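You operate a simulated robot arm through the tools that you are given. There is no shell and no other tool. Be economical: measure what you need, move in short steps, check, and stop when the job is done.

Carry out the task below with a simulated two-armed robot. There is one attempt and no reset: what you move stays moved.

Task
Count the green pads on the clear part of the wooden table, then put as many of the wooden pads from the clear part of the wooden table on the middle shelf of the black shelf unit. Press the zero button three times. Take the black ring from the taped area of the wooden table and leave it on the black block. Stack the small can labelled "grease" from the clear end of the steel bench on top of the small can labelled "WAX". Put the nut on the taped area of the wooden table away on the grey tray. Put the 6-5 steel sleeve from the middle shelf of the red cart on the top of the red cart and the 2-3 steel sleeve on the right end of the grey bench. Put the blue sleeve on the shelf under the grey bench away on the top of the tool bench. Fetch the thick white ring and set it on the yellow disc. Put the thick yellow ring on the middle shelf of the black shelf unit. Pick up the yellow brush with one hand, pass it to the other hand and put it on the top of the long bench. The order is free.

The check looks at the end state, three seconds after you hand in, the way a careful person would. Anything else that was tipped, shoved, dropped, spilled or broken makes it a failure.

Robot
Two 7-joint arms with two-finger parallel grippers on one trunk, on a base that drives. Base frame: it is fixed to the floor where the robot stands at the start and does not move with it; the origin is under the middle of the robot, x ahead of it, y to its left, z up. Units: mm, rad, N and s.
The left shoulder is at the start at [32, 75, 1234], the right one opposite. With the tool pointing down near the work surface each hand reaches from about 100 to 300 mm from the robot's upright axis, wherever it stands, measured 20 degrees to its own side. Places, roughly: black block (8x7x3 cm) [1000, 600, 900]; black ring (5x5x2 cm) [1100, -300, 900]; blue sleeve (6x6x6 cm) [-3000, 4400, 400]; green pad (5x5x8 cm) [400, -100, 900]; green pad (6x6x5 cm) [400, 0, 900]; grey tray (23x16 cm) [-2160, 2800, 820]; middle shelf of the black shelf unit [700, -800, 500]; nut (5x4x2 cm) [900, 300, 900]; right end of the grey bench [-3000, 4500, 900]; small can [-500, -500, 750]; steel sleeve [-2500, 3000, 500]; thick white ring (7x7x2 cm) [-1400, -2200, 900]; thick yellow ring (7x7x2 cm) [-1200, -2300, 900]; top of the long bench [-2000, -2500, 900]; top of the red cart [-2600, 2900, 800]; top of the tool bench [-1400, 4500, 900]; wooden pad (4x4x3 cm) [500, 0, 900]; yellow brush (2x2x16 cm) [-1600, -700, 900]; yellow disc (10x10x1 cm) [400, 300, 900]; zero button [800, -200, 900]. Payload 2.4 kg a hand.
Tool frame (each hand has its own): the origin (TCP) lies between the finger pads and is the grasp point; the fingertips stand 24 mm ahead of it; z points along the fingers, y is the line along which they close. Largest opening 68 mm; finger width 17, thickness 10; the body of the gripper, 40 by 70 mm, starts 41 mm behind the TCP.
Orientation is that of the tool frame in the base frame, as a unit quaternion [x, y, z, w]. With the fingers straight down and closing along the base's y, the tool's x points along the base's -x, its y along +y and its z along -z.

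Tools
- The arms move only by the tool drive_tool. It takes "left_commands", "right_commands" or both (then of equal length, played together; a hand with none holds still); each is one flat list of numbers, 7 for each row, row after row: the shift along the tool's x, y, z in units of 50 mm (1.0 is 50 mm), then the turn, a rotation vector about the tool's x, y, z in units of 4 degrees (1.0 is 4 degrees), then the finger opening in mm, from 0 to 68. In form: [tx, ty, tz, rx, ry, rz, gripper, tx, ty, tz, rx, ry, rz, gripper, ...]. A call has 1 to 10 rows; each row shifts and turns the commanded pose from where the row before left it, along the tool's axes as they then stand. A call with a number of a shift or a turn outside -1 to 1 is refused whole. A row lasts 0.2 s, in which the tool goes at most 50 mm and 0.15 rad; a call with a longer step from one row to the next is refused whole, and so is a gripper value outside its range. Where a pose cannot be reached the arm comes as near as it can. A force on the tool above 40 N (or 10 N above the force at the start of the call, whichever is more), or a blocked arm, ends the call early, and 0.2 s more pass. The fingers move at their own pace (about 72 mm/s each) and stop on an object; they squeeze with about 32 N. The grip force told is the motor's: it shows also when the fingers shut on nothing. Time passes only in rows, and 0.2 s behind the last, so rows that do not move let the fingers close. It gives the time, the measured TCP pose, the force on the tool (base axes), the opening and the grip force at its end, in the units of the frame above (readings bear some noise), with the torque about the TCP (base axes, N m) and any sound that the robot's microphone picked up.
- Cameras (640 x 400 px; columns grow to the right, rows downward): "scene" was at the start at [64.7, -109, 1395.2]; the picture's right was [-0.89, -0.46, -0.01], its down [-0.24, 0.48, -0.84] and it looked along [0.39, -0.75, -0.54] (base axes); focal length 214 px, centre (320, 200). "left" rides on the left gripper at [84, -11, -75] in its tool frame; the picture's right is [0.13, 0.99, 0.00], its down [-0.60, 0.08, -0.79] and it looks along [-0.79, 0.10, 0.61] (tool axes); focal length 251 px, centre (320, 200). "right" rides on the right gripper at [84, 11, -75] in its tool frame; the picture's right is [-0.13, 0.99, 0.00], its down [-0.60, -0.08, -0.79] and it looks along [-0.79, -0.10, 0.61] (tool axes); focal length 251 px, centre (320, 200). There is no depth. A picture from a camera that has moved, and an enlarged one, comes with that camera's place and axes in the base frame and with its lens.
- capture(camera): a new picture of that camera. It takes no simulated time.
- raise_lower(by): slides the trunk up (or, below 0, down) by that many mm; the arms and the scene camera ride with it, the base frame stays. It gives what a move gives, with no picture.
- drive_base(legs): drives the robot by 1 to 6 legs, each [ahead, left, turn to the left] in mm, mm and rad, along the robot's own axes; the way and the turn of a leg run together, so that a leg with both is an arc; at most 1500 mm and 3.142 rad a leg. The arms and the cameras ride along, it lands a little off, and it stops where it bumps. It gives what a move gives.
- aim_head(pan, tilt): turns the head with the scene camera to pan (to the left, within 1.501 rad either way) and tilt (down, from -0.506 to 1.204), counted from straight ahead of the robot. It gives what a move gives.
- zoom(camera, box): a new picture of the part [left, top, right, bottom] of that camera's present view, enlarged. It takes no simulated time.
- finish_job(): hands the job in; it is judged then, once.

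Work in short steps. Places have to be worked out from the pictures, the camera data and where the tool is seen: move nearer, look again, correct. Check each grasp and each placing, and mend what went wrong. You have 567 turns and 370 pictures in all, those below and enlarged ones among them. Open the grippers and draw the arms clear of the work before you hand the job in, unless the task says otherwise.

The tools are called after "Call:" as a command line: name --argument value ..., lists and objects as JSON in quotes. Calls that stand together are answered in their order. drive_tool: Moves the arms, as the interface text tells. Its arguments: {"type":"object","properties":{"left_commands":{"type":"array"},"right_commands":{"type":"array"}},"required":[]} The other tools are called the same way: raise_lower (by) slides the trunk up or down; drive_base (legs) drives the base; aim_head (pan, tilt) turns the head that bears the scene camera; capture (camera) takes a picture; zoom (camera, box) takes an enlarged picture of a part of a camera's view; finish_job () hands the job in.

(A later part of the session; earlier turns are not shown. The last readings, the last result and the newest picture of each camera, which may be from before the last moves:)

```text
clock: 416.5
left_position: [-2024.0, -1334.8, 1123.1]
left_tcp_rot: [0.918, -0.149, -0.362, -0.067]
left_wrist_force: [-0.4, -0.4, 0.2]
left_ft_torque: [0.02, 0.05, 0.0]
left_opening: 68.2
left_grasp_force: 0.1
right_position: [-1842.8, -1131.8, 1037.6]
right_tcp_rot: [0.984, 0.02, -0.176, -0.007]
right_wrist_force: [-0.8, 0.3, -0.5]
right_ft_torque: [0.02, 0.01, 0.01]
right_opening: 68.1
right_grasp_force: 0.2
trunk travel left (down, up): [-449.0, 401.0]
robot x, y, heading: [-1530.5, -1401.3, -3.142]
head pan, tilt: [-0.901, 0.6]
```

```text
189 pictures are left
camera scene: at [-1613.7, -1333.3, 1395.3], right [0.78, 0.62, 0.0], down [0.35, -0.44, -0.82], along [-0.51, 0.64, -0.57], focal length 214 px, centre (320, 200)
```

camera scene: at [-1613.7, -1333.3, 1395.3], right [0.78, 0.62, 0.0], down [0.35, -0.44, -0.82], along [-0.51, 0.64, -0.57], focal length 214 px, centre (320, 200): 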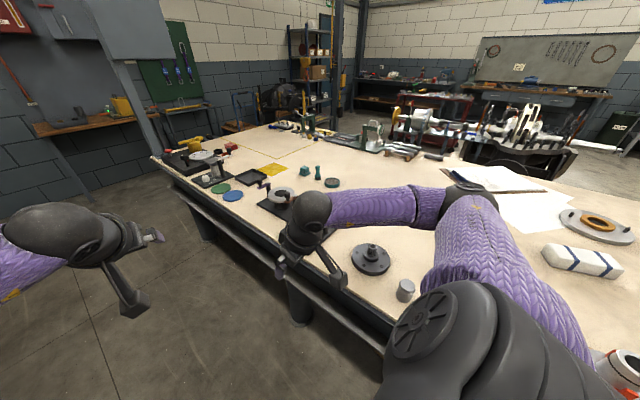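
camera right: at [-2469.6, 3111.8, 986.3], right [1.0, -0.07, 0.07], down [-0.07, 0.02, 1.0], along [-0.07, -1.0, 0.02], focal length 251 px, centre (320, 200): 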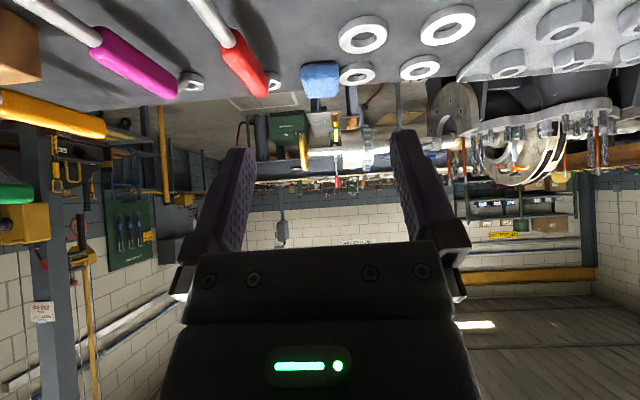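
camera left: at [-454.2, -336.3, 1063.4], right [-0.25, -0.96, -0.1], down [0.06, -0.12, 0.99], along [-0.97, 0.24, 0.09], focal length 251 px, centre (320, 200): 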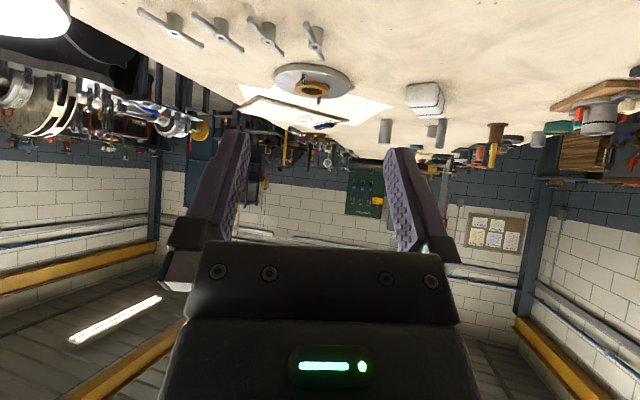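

Turn right to face the steel bench side where the brush stands.

Call:
drive_base --legs '[[0, 0, -1.571]]'

Call:
aim_head --pan 0 --tilt 0.7

Call:
capture --camera "scene"

```text
clock: 420.8
left_position: [-1450.6, -911.6, 1123.5]
left_tcp_rot: [-0.534, 0.761, 0.205, 0.305]
left_wrist_force: [0.1, -0.2, -0.4]
left_ft_torque: [-0.01, 0.02, -0.02]
left_opening: 68.1
left_grasp_force: 0.1
right_position: [-1253.4, -1097.9, 1036.8]
right_tcp_rot: [0.702, -0.69, -0.118, -0.13]
right_wrist_force: [-0.8, 0.0, -0.7]
right_ft_torque: [0.0, -0.01, -0.01]
right_opening: 68.3
right_grasp_force: 0.0
trunk travel left (down, up): [-449.0, 401.0]
robot x, y, heading: [-1532.9, -1400.0, 1.553]
head pan, tilt: [-0.901, 0.6]
```

```text
clock: 422.0
left_position: [-1452.4, -909.9, 1124.6]
left_tcp_rot: [-0.534, 0.762, 0.204, 0.306]
left_wrist_force: [0.3, -0.9, 0.4]
left_ft_torque: [0.01, -0.02, 0.01]
left_opening: 67.9
left_grasp_force: 0.1
right_position: [-1253.5, -1097.6, 1037.2]
right_tcp_rot: [0.702, -0.69, -0.118, -0.13]
right_wrist_force: [-0.7, -1.2, 0.4]
right_ft_torque: [-0.01, -0.01, -0.02]
right_opening: 67.9
right_grasp_force: 0.1
trunk travel left (down, up): [-449.0, 401.0]
robot x, y, heading: [-1528.2, -1402.6, 1.547]
head pan, tilt: [0.0, 0.7]
```

```text
188 pictures are left
camera scene: at [-1530.5, -1292.0, 1386.7], right [1.0, -0.02, 0.0], down [-0.01, -0.64, -0.76], along [0.02, 0.76, -0.64], focal length 214 px, centre (320, 200)
```

scene: 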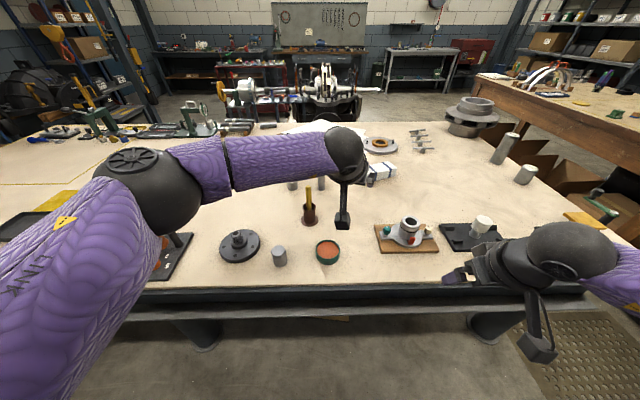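

Call:
zoom --camera "scene" --box '[260, 170, 360, 280]'

```text
3.64 times, centred on (310, 225) of scene
camera zoom: at [-1530.5, -1292.0, 1386.7], right [1.0, -0.02, 0.0], down [-0.01, -0.64, -0.76], along [0.02, 0.76, -0.64], focal length 780 px, centre (356, 109)
```

zoom: 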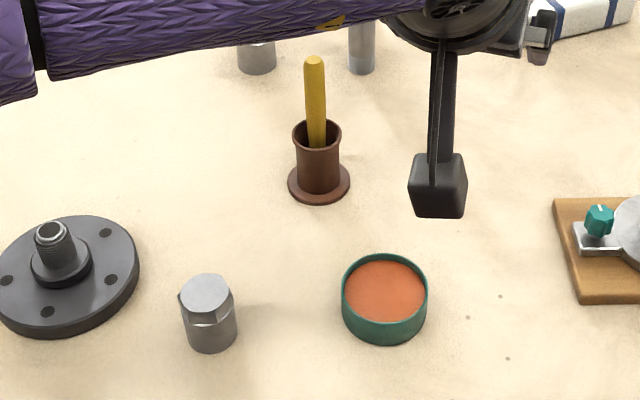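

Brush stands in a brown cup at ≈(−1554,−732); handle top z≈970. Straighten the left tool and approach.

Call:
drive_tool --left_commands '[0, 0, 0, -0.85, 0, -0.92, 68, 0, 0, 0, -0.85, 0, -0.92, 68, 0, 0, 0, -0.85, 0, -0.92, 68, 0, 0, 0, -0.85, 0, -0.92, 68, 0, 0.9, 0, 0, 0, 0, 50, 0, 0.9, 0, 0, 0, 0, 50, 0, 0, 0, 0, 0, 0, 50]'

Call:
drive_base --legs '[[145, 0, 0.02]]'

Call:
capture --camera "left"

Call:
capture --camera "scene"

```text
clock: 423.6
left_position: [-1543.0, -910.7, 1123.1]
left_tcp_rot: [0.66, -0.657, -0.253, -0.264]
left_wrist_force: [-0.2, 0.7, 0.6]
left_ft_torque: [-0.03, -0.01, 0.0]
left_opening: 50.2
left_grasp_force: 0.0
right_position: [-1252.9, -1098.2, 1038.1]
right_tcp_rot: [0.702, -0.69, -0.118, -0.13]
right_wrist_force: [0.1, 0.1, 0.5]
right_ft_torque: [0.02, -0.02, 0.01]
right_opening: 67.9
right_grasp_force: 0.1
trunk travel left (down, up): [-449.0, 401.0]
robot x, y, heading: [-1525.4, -1400.2, 1.547]
head pan, tilt: [0.0, 0.7]
```

```text
clock: 425.0
left_position: [-1550.2, -762.2, 1122.4]
left_tcp_rot: [0.666, -0.651, -0.255, -0.261]
left_wrist_force: [0.2, 0.7, -0.1]
left_ft_torque: [0.0, 0.01, -0.01]
left_opening: 49.9
left_grasp_force: 0.0
right_position: [-1257.6, -943.9, 1037.8]
right_tcp_rot: [0.709, -0.683, -0.12, -0.128]
right_wrist_force: [0.5, -0.7, -0.1]
right_ft_torque: [-0.01, 0.05, -0.01]
right_opening: 68.1
right_grasp_force: 0.0
trunk travel left (down, up): [-449.0, 401.0]
robot x, y, heading: [-1524.7, -1257.0, 1.568]
head pan, tilt: [0.0, 0.7]
```

```text
186 pictures are left
camera left: at [-1538.6, -875.6, 1120.6], right [-0.99, -0.11, -0.1], down [-0.09, -0.1, 0.99], along [-0.12, 0.99, 0.09], focal length 251 px, centre (320, 200)
```

left: 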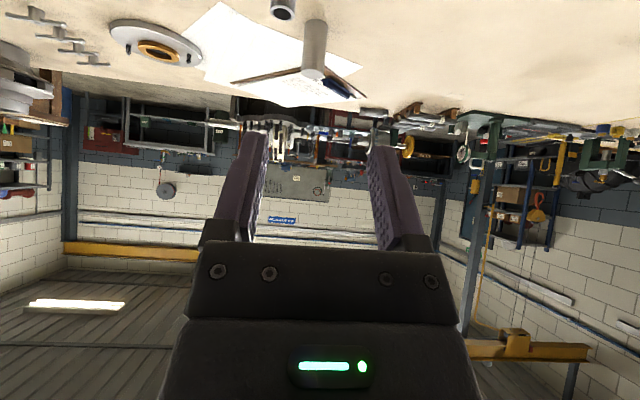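

```text
185 pictures are left
camera scene: at [-1531.1, -1144.3, 1386.6], right [1.0, 0.0, 0.0], down [0.0, -0.64, -0.76], along [0.0, 0.76, -0.64], focal length 214 px, centre (320, 200)
```

scene: 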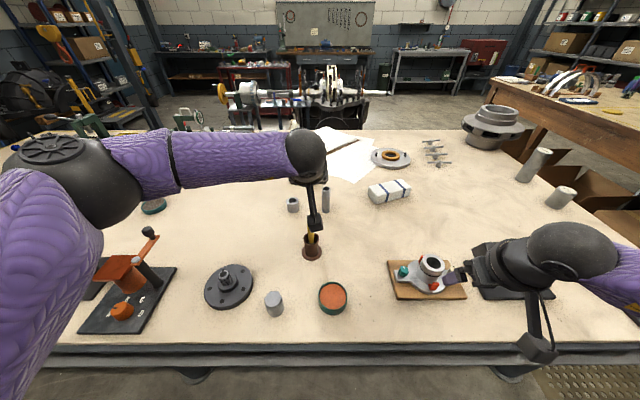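

Call:
drive_tool --left_commands '[0.5, 0.05, 0.53, 0, 0, 0, 50, 0.5, 0.05, 0.53, 0, 0, 0, 50, 0.6, 0, 0.4, 0, 0, 0, 50, 0, 0, 0, 0, 0, 0, 50]'

Call:
capture --camera "left"

```text
clock: 426.0
left_position: [-1553.1, -774.2, 1014.0]
left_tcp_rot: [0.666, -0.651, -0.254, -0.262]
left_wrist_force: [-0.2, 0.4, -0.2]
left_ft_torque: [-0.01, -0.01, 0.01]
left_opening: 50.0
left_grasp_force: 0.1
right_position: [-1256.2, -945.2, 1038.2]
right_tcp_rot: [0.708, -0.684, -0.119, -0.129]
right_wrist_force: [0.0, -0.1, 0.0]
right_ft_torque: [0.0, -0.02, -0.03]
right_opening: 68.1
right_grasp_force: 0.1
trunk travel left (down, up): [-449.0, 401.0]
robot x, y, heading: [-1529.5, -1252.4, 1.569]
head pan, tilt: [0.0, 0.7]
```

```text
184 pictures are left
camera left: at [-1541.3, -886.2, 1011.9], right [-0.99, -0.11, -0.1], down [-0.09, -0.1, 0.99], along [-0.12, 0.99, 0.09], focal length 251 px, centre (320, 200)
```

left: 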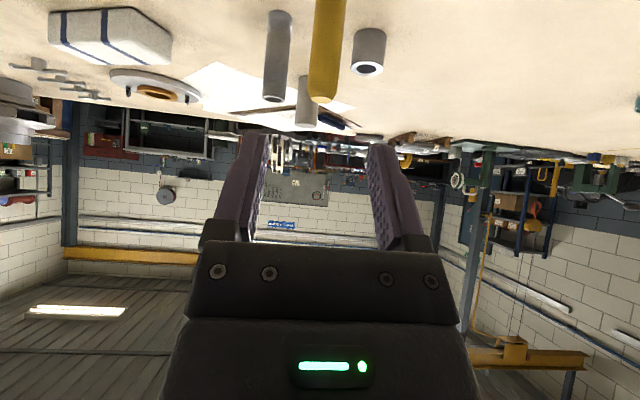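

Handle top at (−1555,−732,965). Move forward 38, then descend 65.

Call:
drive_tool --left_commands '[-0.55, 0.04, 0.52, 0, 0, 0, 50, 0.45, 0, 0.48, 0, 0, 0, 50, 0, 0, 0, 0, 0, 0, 50]'

Call:
capture --camera "left"

```text
clock: 426.8
left_position: [-1557.7, -733.5, 980.6]
left_tcp_rot: [0.666, -0.65, -0.255, -0.261]
left_wrist_force: [0.1, 0.6, 0.4]
left_ft_torque: [-0.01, -0.01, 0.0]
left_opening: 50.0
left_grasp_force: 0.0
right_position: [-1257.4, -946.0, 1037.8]
right_tcp_rot: [0.708, -0.683, -0.119, -0.13]
right_wrist_force: [0.7, 0.4, 0.4]
right_ft_torque: [-0.02, 0.04, 0.0]
right_opening: 68.3
right_grasp_force: 0.1
trunk travel left (down, up): [-449.0, 401.0]
robot x, y, heading: [-1530.9, -1256.2, 1.569]
head pan, tilt: [0.0, 0.7]
```

```text
183 pictures are left
camera left: at [-1545.3, -847.1, 978.7], right [-0.99, -0.11, -0.1], down [-0.09, -0.1, 0.99], along [-0.12, 0.99, 0.09], focal length 251 px, centre (320, 200)
```

left: 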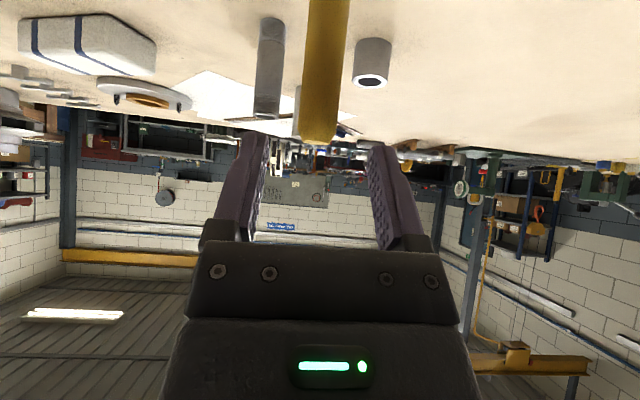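

Centred. Descend 30 mm, close, lift.

Call:
drive_tool --left_commands '[0.41, 0, 0.44, 0, 0, 0, 50, 0, 0, 0, 0, 0, 0, 50, 0, 0, 0, 0, 0, 0, 5, 0, 0, 0, 0, 0, 0, 5, 0, 0, 0, 0, 0, 0, 5, 0, 0, 0, 0, 0, 0, 5]'

Call:
capture --camera "left"

```text
clock: 428.2
left_position: [-1556.2, -734.5, 951.2]
left_tcp_rot: [0.666, -0.651, -0.255, -0.262]
left_wrist_force: [-0.2, 0.1, 0.3]
left_ft_torque: [-0.01, -0.04, -0.02]
left_opening: 18.4
left_grasp_force: 32.2
right_position: [-1257.7, -945.5, 1037.7]
right_tcp_rot: [0.709, -0.683, -0.12, -0.129]
right_wrist_force: [0.1, 0.3, 0.1]
right_ft_torque: [-0.03, 0.01, 0.03]
right_opening: 68.1
right_grasp_force: 0.1
trunk travel left (down, up): [-449.0, 401.0]
robot x, y, heading: [-1528.0, -1256.3, 1.568]
head pan, tilt: [0.0, 0.7]
```

```text
182 pictures are left
camera left: at [-1544.9, -846.8, 949.0], right [-0.99, -0.11, -0.1], down [-0.09, -0.1, 0.99], along [-0.12, 0.99, 0.09], focal length 251 px, centre (320, 200)
```

left: 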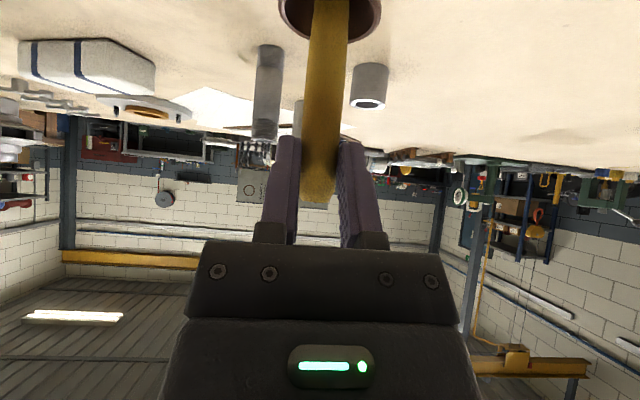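

Gripped. Lift straight up with the trunk 200 mm.

Call:
raise_lower --by 60

Call:
raise_lower --by 140

Call:
capture --camera "left"

Call:
capture --camera "scene"

```text
clock: 429.2
left_position: [-1554.1, -735.5, 1011.1]
left_tcp_rot: [0.666, -0.65, -0.255, -0.261]
left_wrist_force: [0.7, 0.9, 0.5]
left_ft_torque: [-0.02, -0.02, 0.01]
left_opening: 18.2
left_grasp_force: 31.9
right_position: [-1257.1, -944.3, 1098.1]
right_tcp_rot: [0.708, -0.684, -0.12, -0.129]
right_wrist_force: [0.2, 0.6, -0.4]
right_ft_torque: [0.01, 0.01, 0.01]
right_opening: 68.0
right_grasp_force: 0.0
trunk travel left (down, up): [-509.0, 341.0]
robot x, y, heading: [-1531.8, -1256.5, 1.567]
head pan, tilt: [0.0, 0.7]
```

```text
clock: 430.9
left_position: [-1554.5, -735.3, 1151.5]
left_tcp_rot: [0.665, -0.651, -0.255, -0.262]
left_wrist_force: [-1.2, -0.4, 0.4]
left_ft_torque: [0.04, 0.02, 0.01]
left_opening: 18.3
left_grasp_force: 32.2
right_position: [-1258.1, -945.2, 1237.9]
right_tcp_rot: [0.709, -0.683, -0.119, -0.129]
right_wrist_force: [0.2, 0.4, 0.2]
right_ft_torque: [0.01, -0.01, -0.02]
right_opening: 68.2
right_grasp_force: 0.0
trunk travel left (down, up): [-649.0, 201.0]
robot x, y, heading: [-1527.0, -1259.6, 1.567]
head pan, tilt: [0.0, 0.7]
```

```text
181 pictures are left
camera left: at [-1543.2, -847.7, 1149.3], right [-0.99, -0.11, -0.1], down [-0.09, -0.1, 0.99], along [-0.12, 0.99, 0.09], focal length 251 px, centre (320, 200)
```

left: 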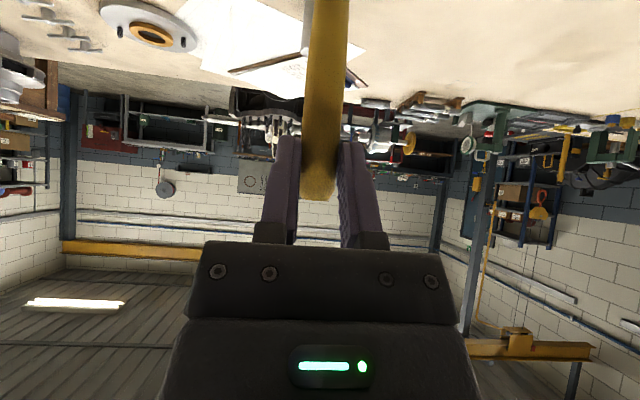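

```text
180 pictures are left
camera scene: at [-1531.1, -1158.2, 1587.1], right [1.0, 0.0, 0.0], down [0.0, -0.64, -0.76], along [0.0, 0.76, -0.64], focal length 214 px, centre (320, 200)
```

scene: 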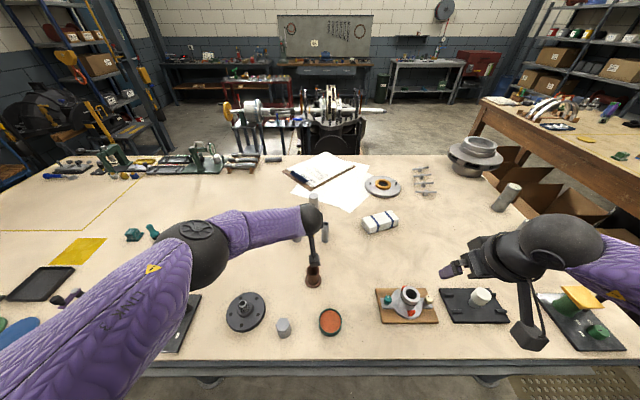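

Brush free of the cup. Back off 280 mm; then roll the left hand so the brush lies horizontally pointing right, ready for the right hand from above.

Call:
drive_base --legs '[[-280, 0, 0]]'

Call:
drive_tool --left_commands '[0.9, 0.3, -0.3, 0, 0, 0, 5, 0.9, 0.3, -0.3, 0, 0, 0, 5, 0, 0, 0, 0.97, 0, -0.9, 5, 0, 0, 0, 0.97, 0, -0.9, 5, 0, 0, 0, 0.97, 0, -0.9, 5, 0, 0, 0, 0.97, 0, -0.9, 5, 0, 0, 0, 0.97, 0, -0.9, 5, 0, 0, 0, 0.97, 0, -0.9, 5, 0, 0, 0, 0.97, 0, -0.9, 5, 0, 0, 0, 0.97, 0, -0.9, 5]'

Call:
capture --camera "scene"

```text
clock: 432.8
left_position: [-1556.3, -1013.1, 1151.9]
left_tcp_rot: [0.667, -0.649, -0.255, -0.262]
left_wrist_force: [-0.3, -0.4, -0.6]
left_ft_torque: [0.0, 0.02, 0.03]
left_opening: 18.6
left_grasp_force: 32.3
right_position: [-1257.9, -1222.8, 1238.4]
right_tcp_rot: [0.71, -0.682, -0.12, -0.13]
right_wrist_force: [-0.2, -0.5, -0.2]
right_ft_torque: [0.02, 0.02, 0.02]
right_opening: 68.1
right_grasp_force: 0.1
trunk travel left (down, up): [-649.0, 201.0]
robot x, y, heading: [-1530.2, -1532.5, 1.577]
head pan, tilt: [0.0, 0.7]
```

```text
clock: 435.0
left_position: [-1588.7, -1098.9, 1113.0]
left_tcp_rot: [0.712, -0.509, -0.001, -0.484]
left_wrist_force: [-0.5, -0.3, -0.4]
left_ft_torque: [-0.05, 0.02, -0.03]
left_opening: 18.8
left_grasp_force: 31.9
left hand out of reach, approached as far as the arm can: row 5
right_position: [-1259.3, -1222.7, 1237.8]
right_tcp_rot: [0.709, -0.683, -0.119, -0.129]
right_wrist_force: [0.1, 0.3, -1.0]
right_ft_torque: [0.04, 0.02, -0.04]
right_opening: 68.0
right_grasp_force: 0.0
trunk travel left (down, up): [-649.0, 201.0]
robot x, y, heading: [-1531.6, -1535.2, 1.572]
head pan, tilt: [0.0, 0.7]
```

```text
179 pictures are left
camera scene: at [-1531.6, -1436.2, 1587.2], right [1.0, 0.0, 0.0], down [0.0, -0.64, -0.76], along [0.0, 0.76, -0.64], focal length 214 px, centre (320, 200)
```

scene: 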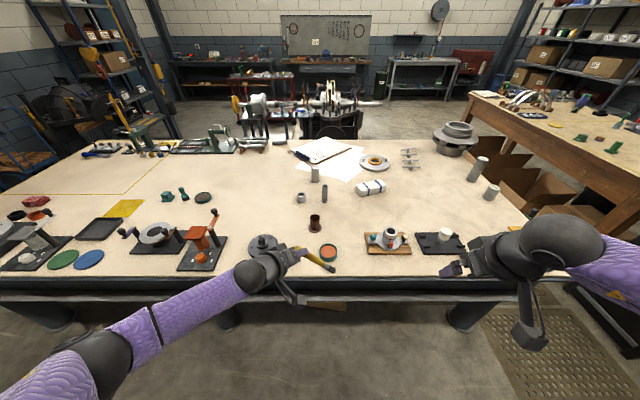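

Call:
drive_tool --left_commands '[0, 0, 0, 0.97, 0, -0.9, 5, 0, 0, 0, 0.97, 0, -0.9, 5, 0, 0, 0, 0.97, 0, -0.9, 5, 0, 0, 0, 0.97, 0, -0.9, 5, 0, 0, 0, 0.97, 0, -0.9, 5, 0, 0, 0, 0.97, 0, -0.9, 5, 0, 0, 0, 0.97, 0, -0.9, 5, 0, 0, 0, 0.97, 0, -0.9, 5, 0, 0, 0, 0, 0, 0, 5]'

Call:
capture --camera "scene"

Call:
capture --camera "left"

```text
clock: 437.0
left_position: [-1588.3, -1098.6, 1113.1]
left_tcp_rot: [0.661, -0.301, 0.253, -0.64]
left_wrist_force: [-0.1, 0.0, -0.4]
left_ft_torque: [0.01, 0.01, 0.02]
left_opening: 18.6
left_grasp_force: 31.7
right_position: [-1258.5, -1222.7, 1237.7]
right_tcp_rot: [0.71, -0.682, -0.12, -0.129]
right_wrist_force: [-0.3, -1.2, -0.1]
right_ft_torque: [0.0, 0.02, -0.01]
right_opening: 68.2
right_grasp_force: 0.0
trunk travel left (down, up): [-649.0, 201.0]
robot x, y, heading: [-1526.6, -1534.3, 1.572]
head pan, tilt: [0.0, 0.7]
```

```text
178 pictures are left
camera scene: at [-1531.5, -1436.1, 1587.2], right [1.0, 0.0, 0.0], down [0.0, -0.64, -0.76], along [0.0, 0.76, -0.64], focal length 214 px, centre (320, 200)
```

scene: 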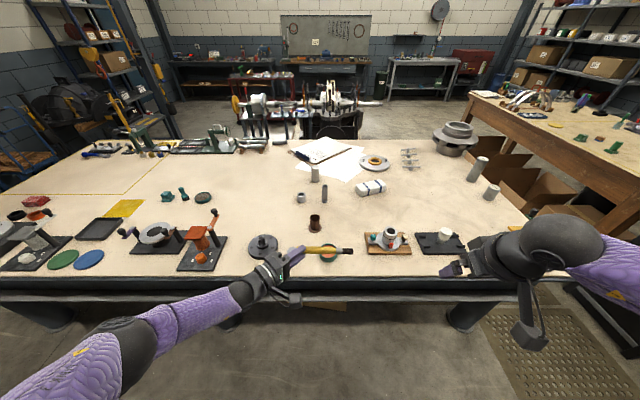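

```text
177 pictures are left
camera left: at [-1583.6, -1211.0, 1123.1], right [0.02, -0.1, -1.0], down [-0.99, -0.12, 0.0], along [-0.11, 0.99, -0.1], focal length 251 px, centre (320, 200)
```

left: 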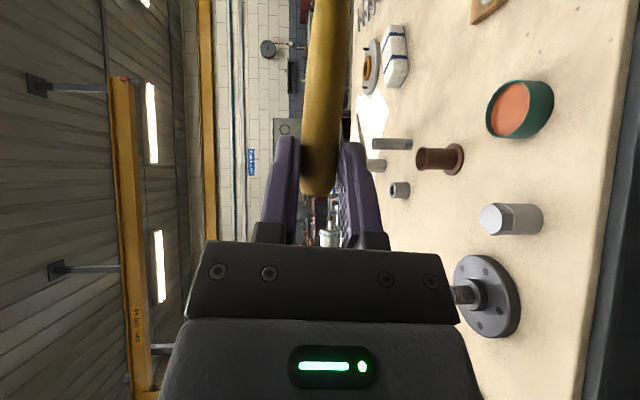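

Brush is horizontal along +x from (−1588,−1099,1113). Now turn the right hand: straight down with jaws closing along y.

Call:
drive_tool --right_commands '[0, 0, 0, 0, 1, 0, 60, 0, 0, 0, 0, 1, 0, 60, 0, 0, 0, 0, 1, 0, 60, 0, 0, 0, 0, 1, 0, 60, 0, 0, 0, 0, 1, -1, 60, 0, 0, 0, 0, 0, -1, 60, 0, 0, 0, 0, 0, -1, 60, 0, 0, 0, 0, 0, -1, 60, 0, 0, 0, 0, 0, -1, 60, 0, 0, 0, 0, 0, -1, 60]'

Call:
drive_tool --right_commands '[0, 0, 0, 0, 0, -1, 60, 0, 0, 0, 0, 0, -1, 60, 0, 0, 0, 0, 0, -1, 60, 0, 0, 0, 0, 0, -1, 60, 0, 0, 0, 0, 0, -1, 60, 0, 0, 0, 0, 0, -1, 60, 0, 0, 0, 0, 0, -1, 60, 0, 0, 0, 0, 0, -1, 60, 0, 0, 0, 0, 0, -1, 60, 0, 0, 0, 0, 0, -1, 60]'

```text
clock: 439.2
left_position: [-1587.8, -1098.6, 1111.4]
left_tcp_rot: [0.662, -0.301, 0.251, -0.639]
left_wrist_force: [0.6, -0.3, 0.1]
left_ft_torque: [0.03, 0.05, -0.03]
left_opening: 18.7
left_grasp_force: 31.8
right_position: [-1260.2, -1221.7, 1237.6]
right_tcp_rot: [0.849, -0.529, 0.008, -0.009]
right_wrist_force: [0.2, 0.7, -0.6]
right_ft_torque: [-0.01, 0.03, -0.02]
right_opening: 59.9
right_grasp_force: 0.0
trunk travel left (down, up): [-649.0, 201.0]
robot x, y, heading: [-1530.4, -1533.1, 1.57]
head pan, tilt: [0.0, 0.7]
```

```text
clock: 441.4
left_position: [-1588.7, -1098.4, 1113.6]
left_tcp_rot: [0.662, -0.3, 0.252, -0.639]
left_wrist_force: [0.6, -0.2, -1.1]
left_ft_torque: [0.0, 0.01, -0.03]
left_opening: 18.6
left_grasp_force: 32.2
right_position: [-1279.1, -1216.9, 1244.7]
right_tcp_rot: [0.886, -0.463, 0.007, -0.017]
right_wrist_force: [-0.2, -1.2, 0.0]
right_ft_torque: [-0.01, -0.02, -0.05]
right_opening: 59.9
right_grasp_force: 0.0
right hand out of reach, approached as far as the arm can: row 1, 2, 3, 4, 5, 6, 7, 8, 9, 10
trunk travel left (down, up): [-649.0, 201.0]
robot x, y, heading: [-1530.6, -1533.4, 1.571]
head pan, tilt: [0.0, 0.7]
```

That direction is limited (~35°). Try turning the other way.

Call:
drive_tool --right_commands '[0, 0, 0, 0, 0, 1, 60, 0, 0, 0, 0, 0, 1, 60, 0, 0, 0, 0, 0, 1, 60, 0, 0, 0, 0, 0, 1, 60, 0, 0, 0, 0, 0, 1, 60, 0, 0, 0, 0, 0, 1, 60, 0, 0, 0, 0, 0, 1, 60, 0, 0, 0, 0, 0, 1, 60, 0, 0, 0, 0, 0, 1, 60, 0, 0, 0, 0, 0, 1, 60]'

Call:
drive_tool --right_commands '[0, 0, 0, 0, 0, 1, 60, 0, 0, 0, 0, 0, 1, 60, 0, 0, 0, 0, 0, 1, 60, 0, 0, 0, 0, 0, 1, 60, 0, 0, 0, 0, 0, 1, 60, 0, 0, 0, 0, 0, 1, 60, 0, 0, 0, 0, 0, 1, 60, 0, 0, 0, 0, 0, 1, 60, 0, 0, 0, 0, 0, 1, 60, 0, 0, 0, 0, 0, 1, 60]'

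```text
clock: 443.6
left_position: [-1587.6, -1099.1, 1111.8]
left_tcp_rot: [0.662, -0.301, 0.252, -0.639]
left_wrist_force: [-0.2, -0.6, -0.5]
left_ft_torque: [0.0, 0.04, 0.01]
left_opening: 18.5
left_grasp_force: 31.7
right_position: [-1279.9, -1215.2, 1243.9]
right_tcp_rot: [-0.673, 0.739, -0.002, 0.019]
right_wrist_force: [-0.4, 0.2, 0.2]
right_ft_torque: [0.03, -0.05, 0.02]
right_opening: 59.7
right_grasp_force: 0.1
trunk travel left (down, up): [-649.0, 201.0]
robot x, y, heading: [-1530.9, -1532.4, 1.571]
head pan, tilt: [0.0, 0.7]
```

```text
clock: 445.8
left_position: [-1587.7, -1097.6, 1112.5]
left_tcp_rot: [0.661, -0.301, 0.252, -0.639]
left_wrist_force: [-0.3, -0.7, -0.3]
left_ft_torque: [-0.05, 0.04, 0.0]
left_opening: 18.9
left_grasp_force: 32.3
right_position: [-1278.1, -1216.1, 1243.5]
right_tcp_rot: [-0.381, 0.925, 0.006, 0.017]
right_wrist_force: [0.4, -0.1, 0.2]
right_ft_torque: [0.0, -0.04, -0.01]
right_opening: 60.1
right_grasp_force: 0.1
trunk travel left (down, up): [-649.0, 201.0]
robot x, y, heading: [-1533.4, -1532.6, 1.575]
head pan, tilt: [0.0, 0.7]
```

Call:
drive_tool --right_commands '[0, 0, 0, 0, 0, 1, 60, 0, 0, 0, 0, 0, 1, 60, 0, 0, 0, 0, 0, 1, 60, 0, 0, 0, 0, 0, 1, 60, 0, 0, 0, 0, 0, 1, 60, 0, 0, 0, 0, 0, 1, 60, 0, 0, 0, 0, 0, 1, 60, 0, 0, 0, 0, 0, 1, 60, 0, 0, 0, 0, 0, 1, 60, 0, 0, 0, 0, 0, 1, 60]'

Call:
capture --camera "scene"

```text
clock: 448.0
left_position: [-1588.2, -1098.1, 1112.7]
left_tcp_rot: [0.661, -0.3, 0.251, -0.64]
left_wrist_force: [-0.1, 0.3, -0.5]
left_ft_torque: [-0.03, 0.03, -0.01]
left_opening: 18.8
left_grasp_force: 32.3
right_position: [-1279.6, -1214.6, 1243.8]
right_tcp_rot: [-0.041, 0.999, 0.011, 0.015]
right_wrist_force: [-0.4, -0.3, -0.8]
right_ft_torque: [-0.02, 0.0, 0.02]
right_opening: 59.9
right_grasp_force: 0.0
trunk travel left (down, up): [-649.0, 201.0]
robot x, y, heading: [-1530.5, -1533.2, 1.572]
head pan, tilt: [0.0, 0.7]
```

```text
176 pictures are left
camera scene: at [-1531.5, -1436.0, 1587.2], right [1.0, 0.0, 0.0], down [0.0, -0.64, -0.76], along [0.0, 0.76, -0.64], focal length 214 px, centre (320, 200)
```

scene: 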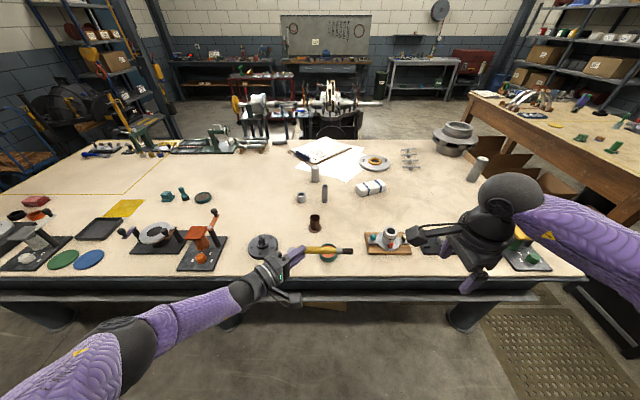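

Right tool now closes along y. Move it above the brush's free part at x≈−1484, z≈1175.

Call:
drive_tool --right_commands '[0.8, 0.55, 0, 0, 0, 0, 60, 0.8, 0.55, 0, 0, 0, 0, 60, 0.8, 0.55, 0, 0, 0, 0, 60, 0.8, 0.55, 0, 0, 0, 0, 60, 0.85, 0.13, 0.4, 0, 0, 0, 60, 0, 0, 0.9, 0, 0, 0, 60, 0, 0, 0, 0, 0, 0, 60]'

Call:
capture --camera "right"

Call:
zoom --camera "scene" --box '[230, 190, 430, 320]'

```text
clock: 449.6
left_position: [-1588.7, -1097.3, 1112.7]
left_tcp_rot: [0.661, -0.301, 0.253, -0.639]
left_wrist_force: [0.8, 0.0, -0.6]
left_ft_torque: [0.0, 0.05, -0.01]
left_opening: 18.6
left_grasp_force: 31.7
right_position: [-1491.1, -1113.7, 1173.3]
right_tcp_rot: [-0.041, 0.999, 0.011, 0.014]
right_wrist_force: [0.1, 0.4, 0.0]
right_ft_torque: [0.01, 0.01, -0.02]
right_opening: 60.0
right_grasp_force: 0.0
trunk travel left (down, up): [-649.0, 201.0]
robot x, y, heading: [-1531.8, -1534.1, 1.574]
head pan, tilt: [0.0, 0.7]
```

```text
175 pictures are left
camera right: at [-1577.5, -1110.8, 1246.3], right [0.05, 1.0, 0.03], down [0.59, -0.05, 0.81], along [0.81, -0.02, -0.59], focal length 251 px, centre (320, 200)
```

right: 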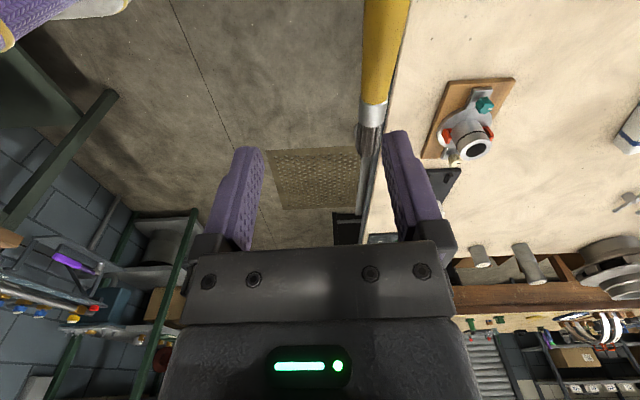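

```text
3.08 times, centred on (330, 255) of scene
camera zoom: at [-1532.0, -1436.2, 1587.2], right [1.0, 0.0, 0.0], down [0.0, -0.64, -0.76], along [0.0, 0.76, -0.64], focal length 660 px, centre (289, 31)
```

zoom: 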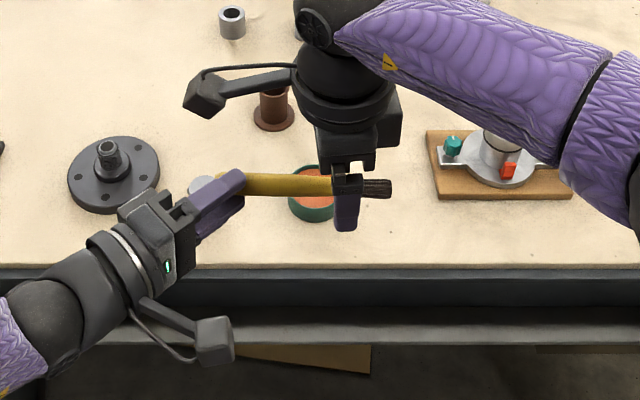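

Shift +16 y, −6 x, then descend to TCP z≈1114.

Call:
drive_tool --right_commands '[0.12, 0.33, 0, 0, 0, 0, 60, 0, 0, 0.6, 0, 0, 0, 60, 0, 0, 0.4, 0, 0, 0, 60, 0, 0, 0, 0, 0, 0, 60]'

Call:
capture --camera "right"

Call:
zoom --camera "scene" --box '[230, 190, 430, 320]'

```text
clock: 450.6
left_position: [-1588.1, -1097.4, 1112.1]
left_tcp_rot: [0.661, -0.3, 0.251, -0.64]
left_wrist_force: [-0.5, -0.5, -0.1]
left_ft_torque: [-0.02, 0.02, -0.01]
left_opening: 18.6
left_grasp_force: 32.3
right_position: [-1495.7, -1096.8, 1125.1]
right_tcp_rot: [-0.041, 0.999, 0.01, 0.015]
right_wrist_force: [0.4, 0.5, 0.2]
right_ft_torque: [-0.01, -0.01, 0.01]
right_opening: 59.8
right_grasp_force: 0.1
trunk travel left (down, up): [-649.0, 201.0]
robot x, y, heading: [-1532.9, -1534.3, 1.568]
head pan, tilt: [0.0, 0.7]
```

```text
173 pictures are left
camera right: at [-1582.7, -1094.7, 1196.9], right [0.05, 1.0, 0.02], down [0.59, -0.05, 0.81], along [0.81, -0.02, -0.59], focal length 251 px, centre (320, 200)
```

right: 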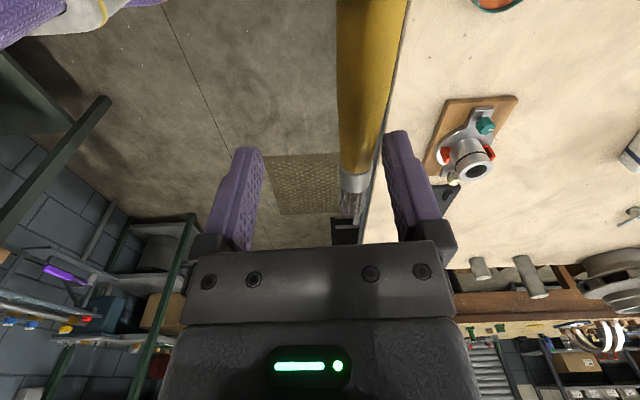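

```text
3.08 times, centred on (330, 255) of scene
camera zoom: at [-1531.3, -1436.0, 1587.2], right [1.0, 0.0, 0.0], down [0.0, -0.64, -0.76], along [0.0, 0.76, -0.64], focal length 660 px, centre (289, 31)
```

zoom: 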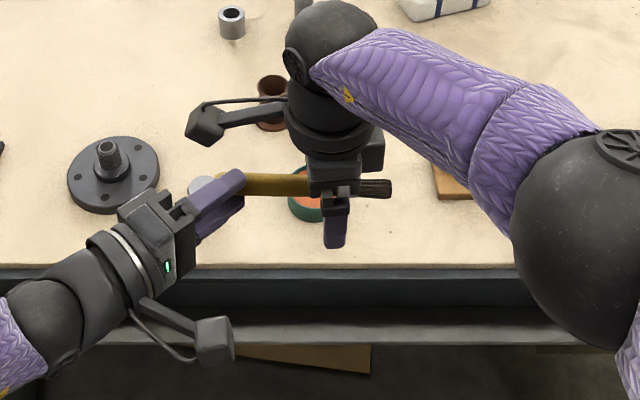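

Brush is angled ~10° in yaw; shift +16 y, rotate the jaws −10°, then lower 10 mm.

Call:
drive_tool --right_commands '[0, 0.33, 0, 0, 0, -0.87, 60, 0, 0, 0, 0, 0, -0.87, 60, 0, 0, 0, 0, 0, -0.87, 60, 0, 0, 0.2, 0, 0, 0, 60, 0, 0, 0, 0, 0, 0, 60]'

Call:
capture --camera "right"

```text
clock: 451.8
left_position: [-1588.3, -1098.1, 1112.6]
left_tcp_rot: [0.662, -0.3, 0.252, -0.639]
left_wrist_force: [0.1, -0.3, -0.4]
left_ft_torque: [-0.01, 0.02, 0.01]
left_opening: 18.6
left_grasp_force: 32.0
right_position: [-1490.5, -1090.1, 1117.0]
right_tcp_rot: [-0.133, 0.991, 0.01, 0.016]
right_wrist_force: [-0.3, 0.2, -0.9]
right_ft_torque: [-0.02, -0.03, -0.01]
right_opening: 60.0
right_grasp_force: 0.1
right hand out of reach, approached as far as the arm can: row 1
trunk travel left (down, up): [-649.0, 201.0]
robot x, y, heading: [-1530.3, -1531.7, 1.569]
head pan, tilt: [0.0, 0.7]
```

```text
171 pictures are left
camera right: at [-1576.5, -1103.3, 1188.9], right [-0.14, 0.99, 0.02], down [0.58, 0.06, 0.81], along [0.8, 0.12, -0.58], focal length 251 px, centre (320, 200)
```

right: 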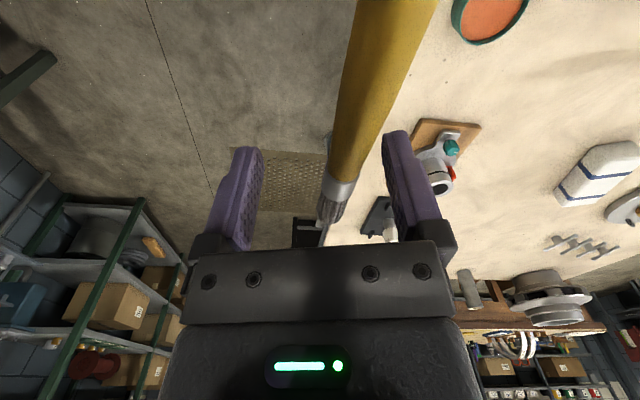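

The brush really runs parallel to x at y≈−1078 (right hand can't reach farther). Bring the left hand 28 mm toward me and undo the jaw rotation.

Call:
drive_tool --right_commands '[0, 0, -0.5, 0, 0, 0.87, 60, 0, 0, -0.5, 0, 0, 0.87, 60, 0, 0, 0, 0, 0, 0.87, 60]'

Call:
drive_tool --left_commands '[0.4, 0, -0.39, 0, 0, 0, 5, 0, 0, 0, 0, 0, 0, 5]' --right_commands '[0, -0.1, 0, 0, 0, 0, 60, 0, 0, 0, 0, 0, 0, 60]'

Call:
capture --camera "right"

```text
clock: 452.6
left_position: [-1588.4, -1098.3, 1111.5]
left_tcp_rot: [0.661, -0.301, 0.252, -0.639]
left_wrist_force: [0.5, 0.6, -0.4]
left_ft_torque: [-0.04, 0.02, 0.02]
left_opening: 18.5
left_grasp_force: 31.8
right_position: [-1492.3, -1093.0, 1167.3]
right_tcp_rot: [-0.041, 0.999, 0.011, 0.014]
right_wrist_force: [0.1, 0.7, -0.3]
right_ft_torque: [-0.03, 0.03, 0.0]
right_opening: 60.0
right_grasp_force: 0.1
trunk travel left (down, up): [-649.0, 201.0]
robot x, y, heading: [-1529.7, -1533.9, 1.571]
head pan, tilt: [0.0, 0.7]
```

```text
clock: 453.2
left_position: [-1589.3, -1125.5, 1112.5]
left_tcp_rot: [0.661, -0.3, 0.252, -0.64]
left_wrist_force: [-0.3, 0.0, -1.1]
left_ft_torque: [-0.04, 0.06, 0.0]
left_opening: 18.7
left_grasp_force: 32.1
right_position: [-1492.7, -1096.8, 1166.8]
right_tcp_rot: [-0.042, 0.999, 0.011, 0.015]
right_wrist_force: [-0.4, 0.5, -0.8]
right_ft_torque: [0.0, 0.02, -0.04]
right_opening: 60.1
right_grasp_force: 0.1
trunk travel left (down, up): [-649.0, 201.0]
robot x, y, heading: [-1528.9, -1533.7, 1.576]
head pan, tilt: [0.0, 0.7]
```

```text
170 pictures are left
camera right: at [-1579.2, -1093.9, 1238.5], right [0.05, 1.0, 0.02], down [0.59, -0.05, 0.81], along [0.81, -0.02, -0.59], focal length 251 px, centre (320, 200)
```

right: 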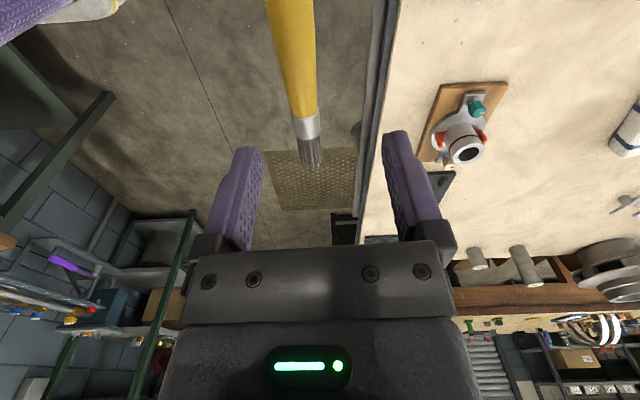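

Call:
drive_tool --right_commands '[0, -0.15, 0, 0, 0, 0, 60, 0, 0, 0.6, 0, 0, 0, 60, 0, 0, 0.44, 0, 0, 0, 60, 0, 0, 0, 0, 0, 0, 60]'

Call:
capture --camera "right"

Call:
capture --camera "left"

```text
clock: 454.2
left_position: [-1588.9, -1125.5, 1112.9]
left_tcp_rot: [0.662, -0.301, 0.252, -0.639]
left_wrist_force: [0.7, -0.3, 0.0]
left_ft_torque: [-0.02, 0.03, 0.0]
left_opening: 18.9
left_grasp_force: 32.1
right_position: [-1488.5, -1102.3, 1112.8]
right_tcp_rot: [-0.042, 0.999, 0.011, 0.013]
right_wrist_force: [-0.6, -0.8, 1.0]
right_ft_torque: [-0.05, -0.03, -0.01]
right_opening: 59.6
right_grasp_force: 0.1
trunk travel left (down, up): [-649.0, 201.0]
robot x, y, heading: [-1529.7, -1532.8, 1.569]
head pan, tilt: [0.0, 0.7]
```

```text
169 pictures are left
camera right: at [-1576.3, -1099.6, 1186.3], right [0.05, 1.0, 0.02], down [0.59, -0.05, 0.81], along [0.81, -0.02, -0.59], focal length 251 px, centre (320, 200)
```

right: 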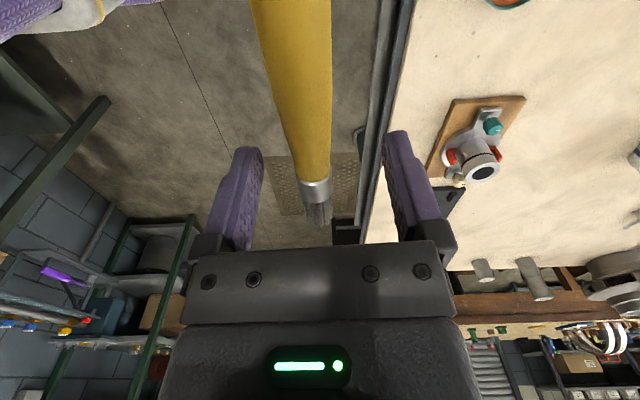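

```text
168 pictures are left
camera left: at [-1584.8, -1237.8, 1123.4], right [0.01, -0.1, -1.0], down [-0.99, -0.12, 0.0], along [-0.11, 0.99, -0.1], focal length 251 px, centre (320, 200)
```

left: 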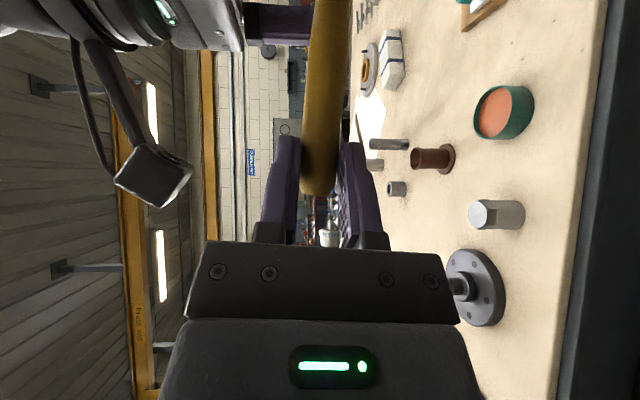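

Brush lies between the right fingers. Close the right hand while left still holds.

Call:
drive_tool --right_commands '[0.1, 0, 0, 0, 0, 0, 60, 0, 0, 0, 0, 0, 0, 5, 0, 0, 0, 0, 0, 0, 5, 0, 0, 0, 0, 0, 0, 5, 0, 0, 0, 0, 0, 0, 5]'

Call:
capture --camera "right"

```text
clock: 455.4
left_position: [-1588.9, -1124.8, 1112.6]
left_tcp_rot: [0.662, -0.301, 0.252, -0.639]
left_wrist_force: [-2.2, 8.4, 0.1]
left_ft_torque: [0.08, 0.05, 0.98]
left_opening: 18.8
left_grasp_force: 32.1
right_position: [-1493.4, -1102.2, 1114.0]
right_tcp_rot: [-0.041, 0.999, 0.011, 0.015]
right_wrist_force: [1.1, -8.8, -1.7]
right_ft_torque: [-0.11, -0.17, -0.23]
right_opening: 17.2
right_grasp_force: 32.1
trunk travel left (down, up): [-649.0, 201.0]
robot x, y, heading: [-1530.5, -1533.9, 1.571]
head pan, tilt: [0.0, 0.7]
```

```text
167 pictures are left
camera right: at [-1581.3, -1099.7, 1186.2], right [0.05, 1.0, 0.02], down [0.59, -0.05, 0.81], along [0.81, -0.02, -0.59], focal length 251 px, centre (320, 200)
```

right: 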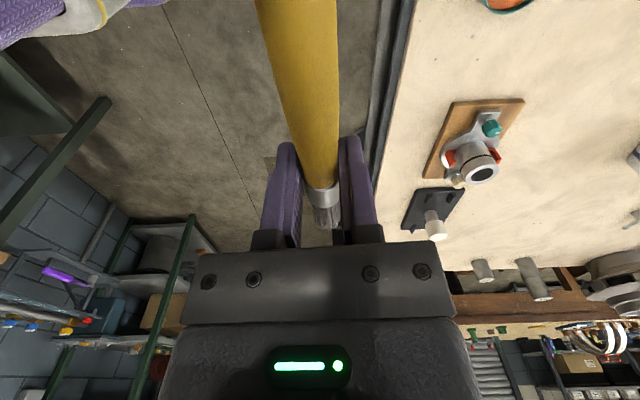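

Right grips (17 mm). Open left and withdraw along its tool axis.

Call:
drive_tool --left_commands '[0, 0, 0, 0, 0, 0, 30, 0, 0, 0, 0, 0, 0, 50, 0, 0, 0, 0, 0, 0, 50, 0, 0, -0.5, 0, 0, 0, 50, 0, 0, -0.9, 0, 0, 0, 50, 0, 0, -0.9, 0, 0, 0, 50]'

Call:
capture --camera "right"

Call:
capture --camera "scene"

```text
clock: 456.8
left_position: [-1671.8, -1205.5, 1122.4]
left_tcp_rot: [0.661, -0.3, 0.252, -0.64]
left_wrist_force: [-0.1, -0.2, -1.2]
left_ft_torque: [0.0, -0.04, 0.04]
left_opening: 50.1
left_grasp_force: 0.1
right_position: [-1494.6, -1102.5, 1114.3]
right_tcp_rot: [-0.043, 0.999, 0.01, 0.015]
right_wrist_force: [-0.2, -0.9, -0.4]
right_ft_torque: [0.03, -0.01, 0.03]
right_opening: 16.8
right_grasp_force: 31.9
trunk travel left (down, up): [-649.0, 201.0]
robot x, y, heading: [-1527.9, -1534.7, 1.572]
head pan, tilt: [0.0, 0.7]
```

```text
166 pictures are left
camera right: at [-1581.9, -1100.2, 1186.6], right [0.05, 1.0, 0.02], down [0.59, -0.05, 0.81], along [0.81, -0.02, -0.59], focal length 251 px, centre (320, 200)
```

right: 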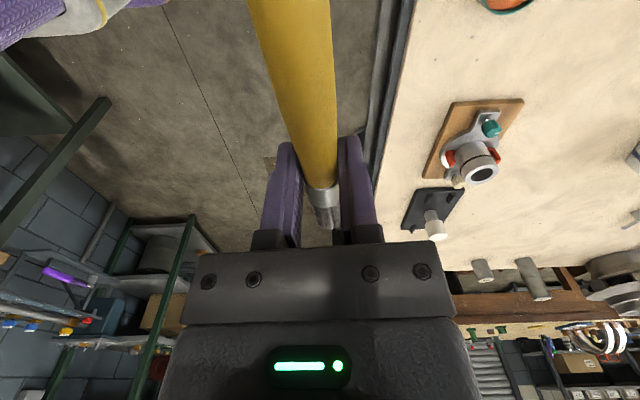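

```text
165 pictures are left
camera scene: at [-1532.2, -1436.8, 1587.2], right [1.0, 0.0, 0.0], down [0.0, -0.64, -0.77], along [0.0, 0.77, -0.64], focal length 214 px, centre (320, 200)
```

scene: 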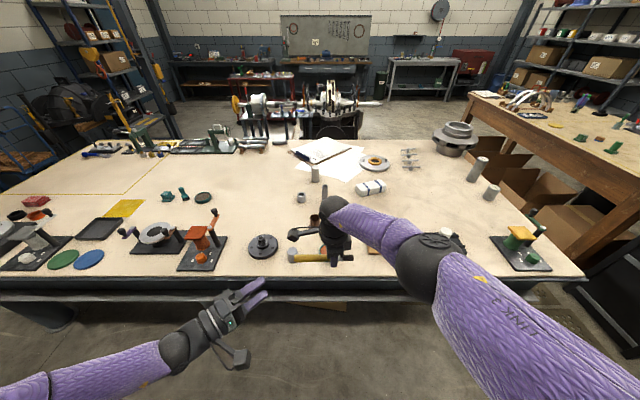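

Handover done. Restore the left hand's orientation, then turn around to face the long bench.

Call:
drive_tool --left_commands '[0, 0, 0, -0.97, 0, 0.9, 50, 0, 0, 0, -0.97, 0, 0.9, 50, 0, 0, 0, -0.97, 0, 0.9, 50, 0, 0, 0, -0.97, 0, 0.9, 50, 0, 0, 0, -0.97, 0, 0.9, 50, 0, 0, 0, -0.97, 0, 0.9, 50, 0, 0, 0, -0.97, 0, 0.9, 50, 0, 0, 0, -0.97, 0, 0.9, 50]'

Call:
drive_tool --left_commands '[0, 0, 0, -0.97, 0, 0.9, 50, 0, 0, 0, -0.97, 0, 0.9, 50, 0, 0, 0, -0.97, 0, 0.9, 50, 0, 0, 0, -0.97, 0, 0.9, 50, 0, 0, 0, -0.97, 0, 0.9, 50, 0, 0, 0, -0.97, 0, 0.9, 50, 0, 0, 0, -0.97, 0, 0.9, 50, 0, 0, 0, -0.97, 0, 0.9, 50]'

Call:
drive_base --legs '[[0, 0, 3.14]]'

Call:
aim_head --pan 0 --tilt 0.7

Call:
capture --camera "scene"

```text
clock: 458.6
left_position: [-1671.6, -1205.8, 1119.1]
left_tcp_rot: [0.712, -0.511, -0.002, -0.482]
left_wrist_force: [0.3, 0.1, -0.1]
left_ft_torque: [0.02, -0.04, -0.02]
left_opening: 50.0
left_grasp_force: 0.0
right_position: [-1494.3, -1103.0, 1113.6]
right_tcp_rot: [-0.041, 0.999, 0.012, 0.015]
right_wrist_force: [0.2, -0.1, -0.4]
right_ft_torque: [-0.01, 0.0, -0.02]
right_opening: 16.4
right_grasp_force: 32.1
trunk travel left (down, up): [-649.0, 201.0]
robot x, y, heading: [-1528.1, -1532.6, 1.574]
head pan, tilt: [0.0, 0.7]
```

```text
clock: 460.4
left_position: [-1668.4, -1199.3, 1124.8]
left_tcp_rot: [0.692, -0.602, -0.16, -0.365]
left_wrist_force: [0.9, -0.4, -0.2]
left_ft_torque: [-0.02, 0.02, -0.01]
left_opening: 50.1
left_grasp_force: 0.0
left hand out of reach, approached as far as the arm can: row 5, 6, 7, 8
right_position: [-1495.3, -1102.6, 1115.3]
right_tcp_rot: [-0.043, 0.999, 0.011, 0.014]
right_wrist_force: [0.0, 0.3, -0.5]
right_ft_torque: [0.0, -0.01, -0.01]
right_opening: 16.7
right_grasp_force: 32.0
trunk travel left (down, up): [-649.0, 201.0]
robot x, y, heading: [-1528.9, -1535.5, 1.57]
head pan, tilt: [0.0, 0.7]
```

```text
clock: 468.3
left_position: [-1370.1, -1857.0, 1124.6]
left_tcp_rot: [0.58, 0.71, -0.36, 0.17]
left_wrist_force: [0.5, -0.4, -0.6]
left_ft_torque: [0.0, -0.01, -0.01]
left_opening: 50.0
left_grasp_force: 0.0
right_position: [-1533.8, -1966.2, 1113.6]
right_tcp_rot: [0.997, 0.072, -0.015, 0.011]
right_wrist_force: [-0.3, 0.5, -0.1]
right_ft_torque: [0.0, 0.01, 0.01]
right_opening: 16.6
right_grasp_force: 32.1
trunk travel left (down, up): [-649.0, 201.0]
robot x, y, heading: [-1529.9, -1529.8, -1.506]
head pan, tilt: [0.0, 0.7]
```

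```text
clock: 468.9
left_position: [-1369.2, -1858.0, 1124.5]
left_tcp_rot: [0.579, 0.712, -0.359, 0.171]
left_wrist_force: [-0.1, -0.5, -0.8]
left_ft_torque: [0.01, -0.04, 0.0]
left_opening: 50.0
left_grasp_force: 0.0
right_position: [-1535.5, -1965.1, 1112.8]
right_tcp_rot: [0.997, 0.073, -0.015, 0.012]
right_wrist_force: [0.9, 0.8, 0.0]
right_ft_torque: [0.0, 0.07, -0.04]
right_opening: 17.0
right_grasp_force: 32.1
trunk travel left (down, up): [-649.0, 201.0]
robot x, y, heading: [-1529.7, -1534.8, -1.507]
head pan, tilt: [0.0, 0.7]
```

```text
164 pictures are left
camera scene: at [-1525.0, -1630.5, 1587.2], right [-1.0, -0.06, 0.0], down [-0.04, 0.64, -0.76], along [0.05, -0.76, -0.64], focal length 214 px, centre (320, 200)
```

scene: 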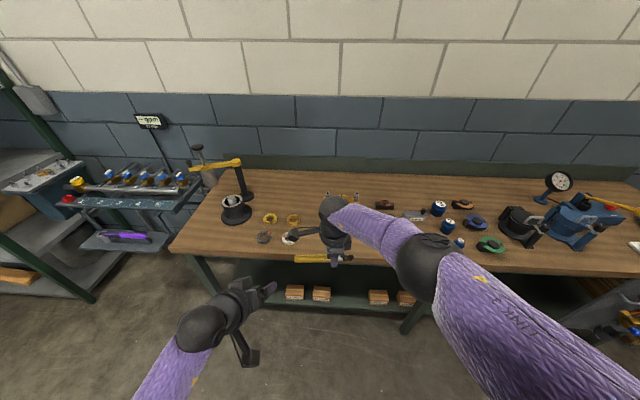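

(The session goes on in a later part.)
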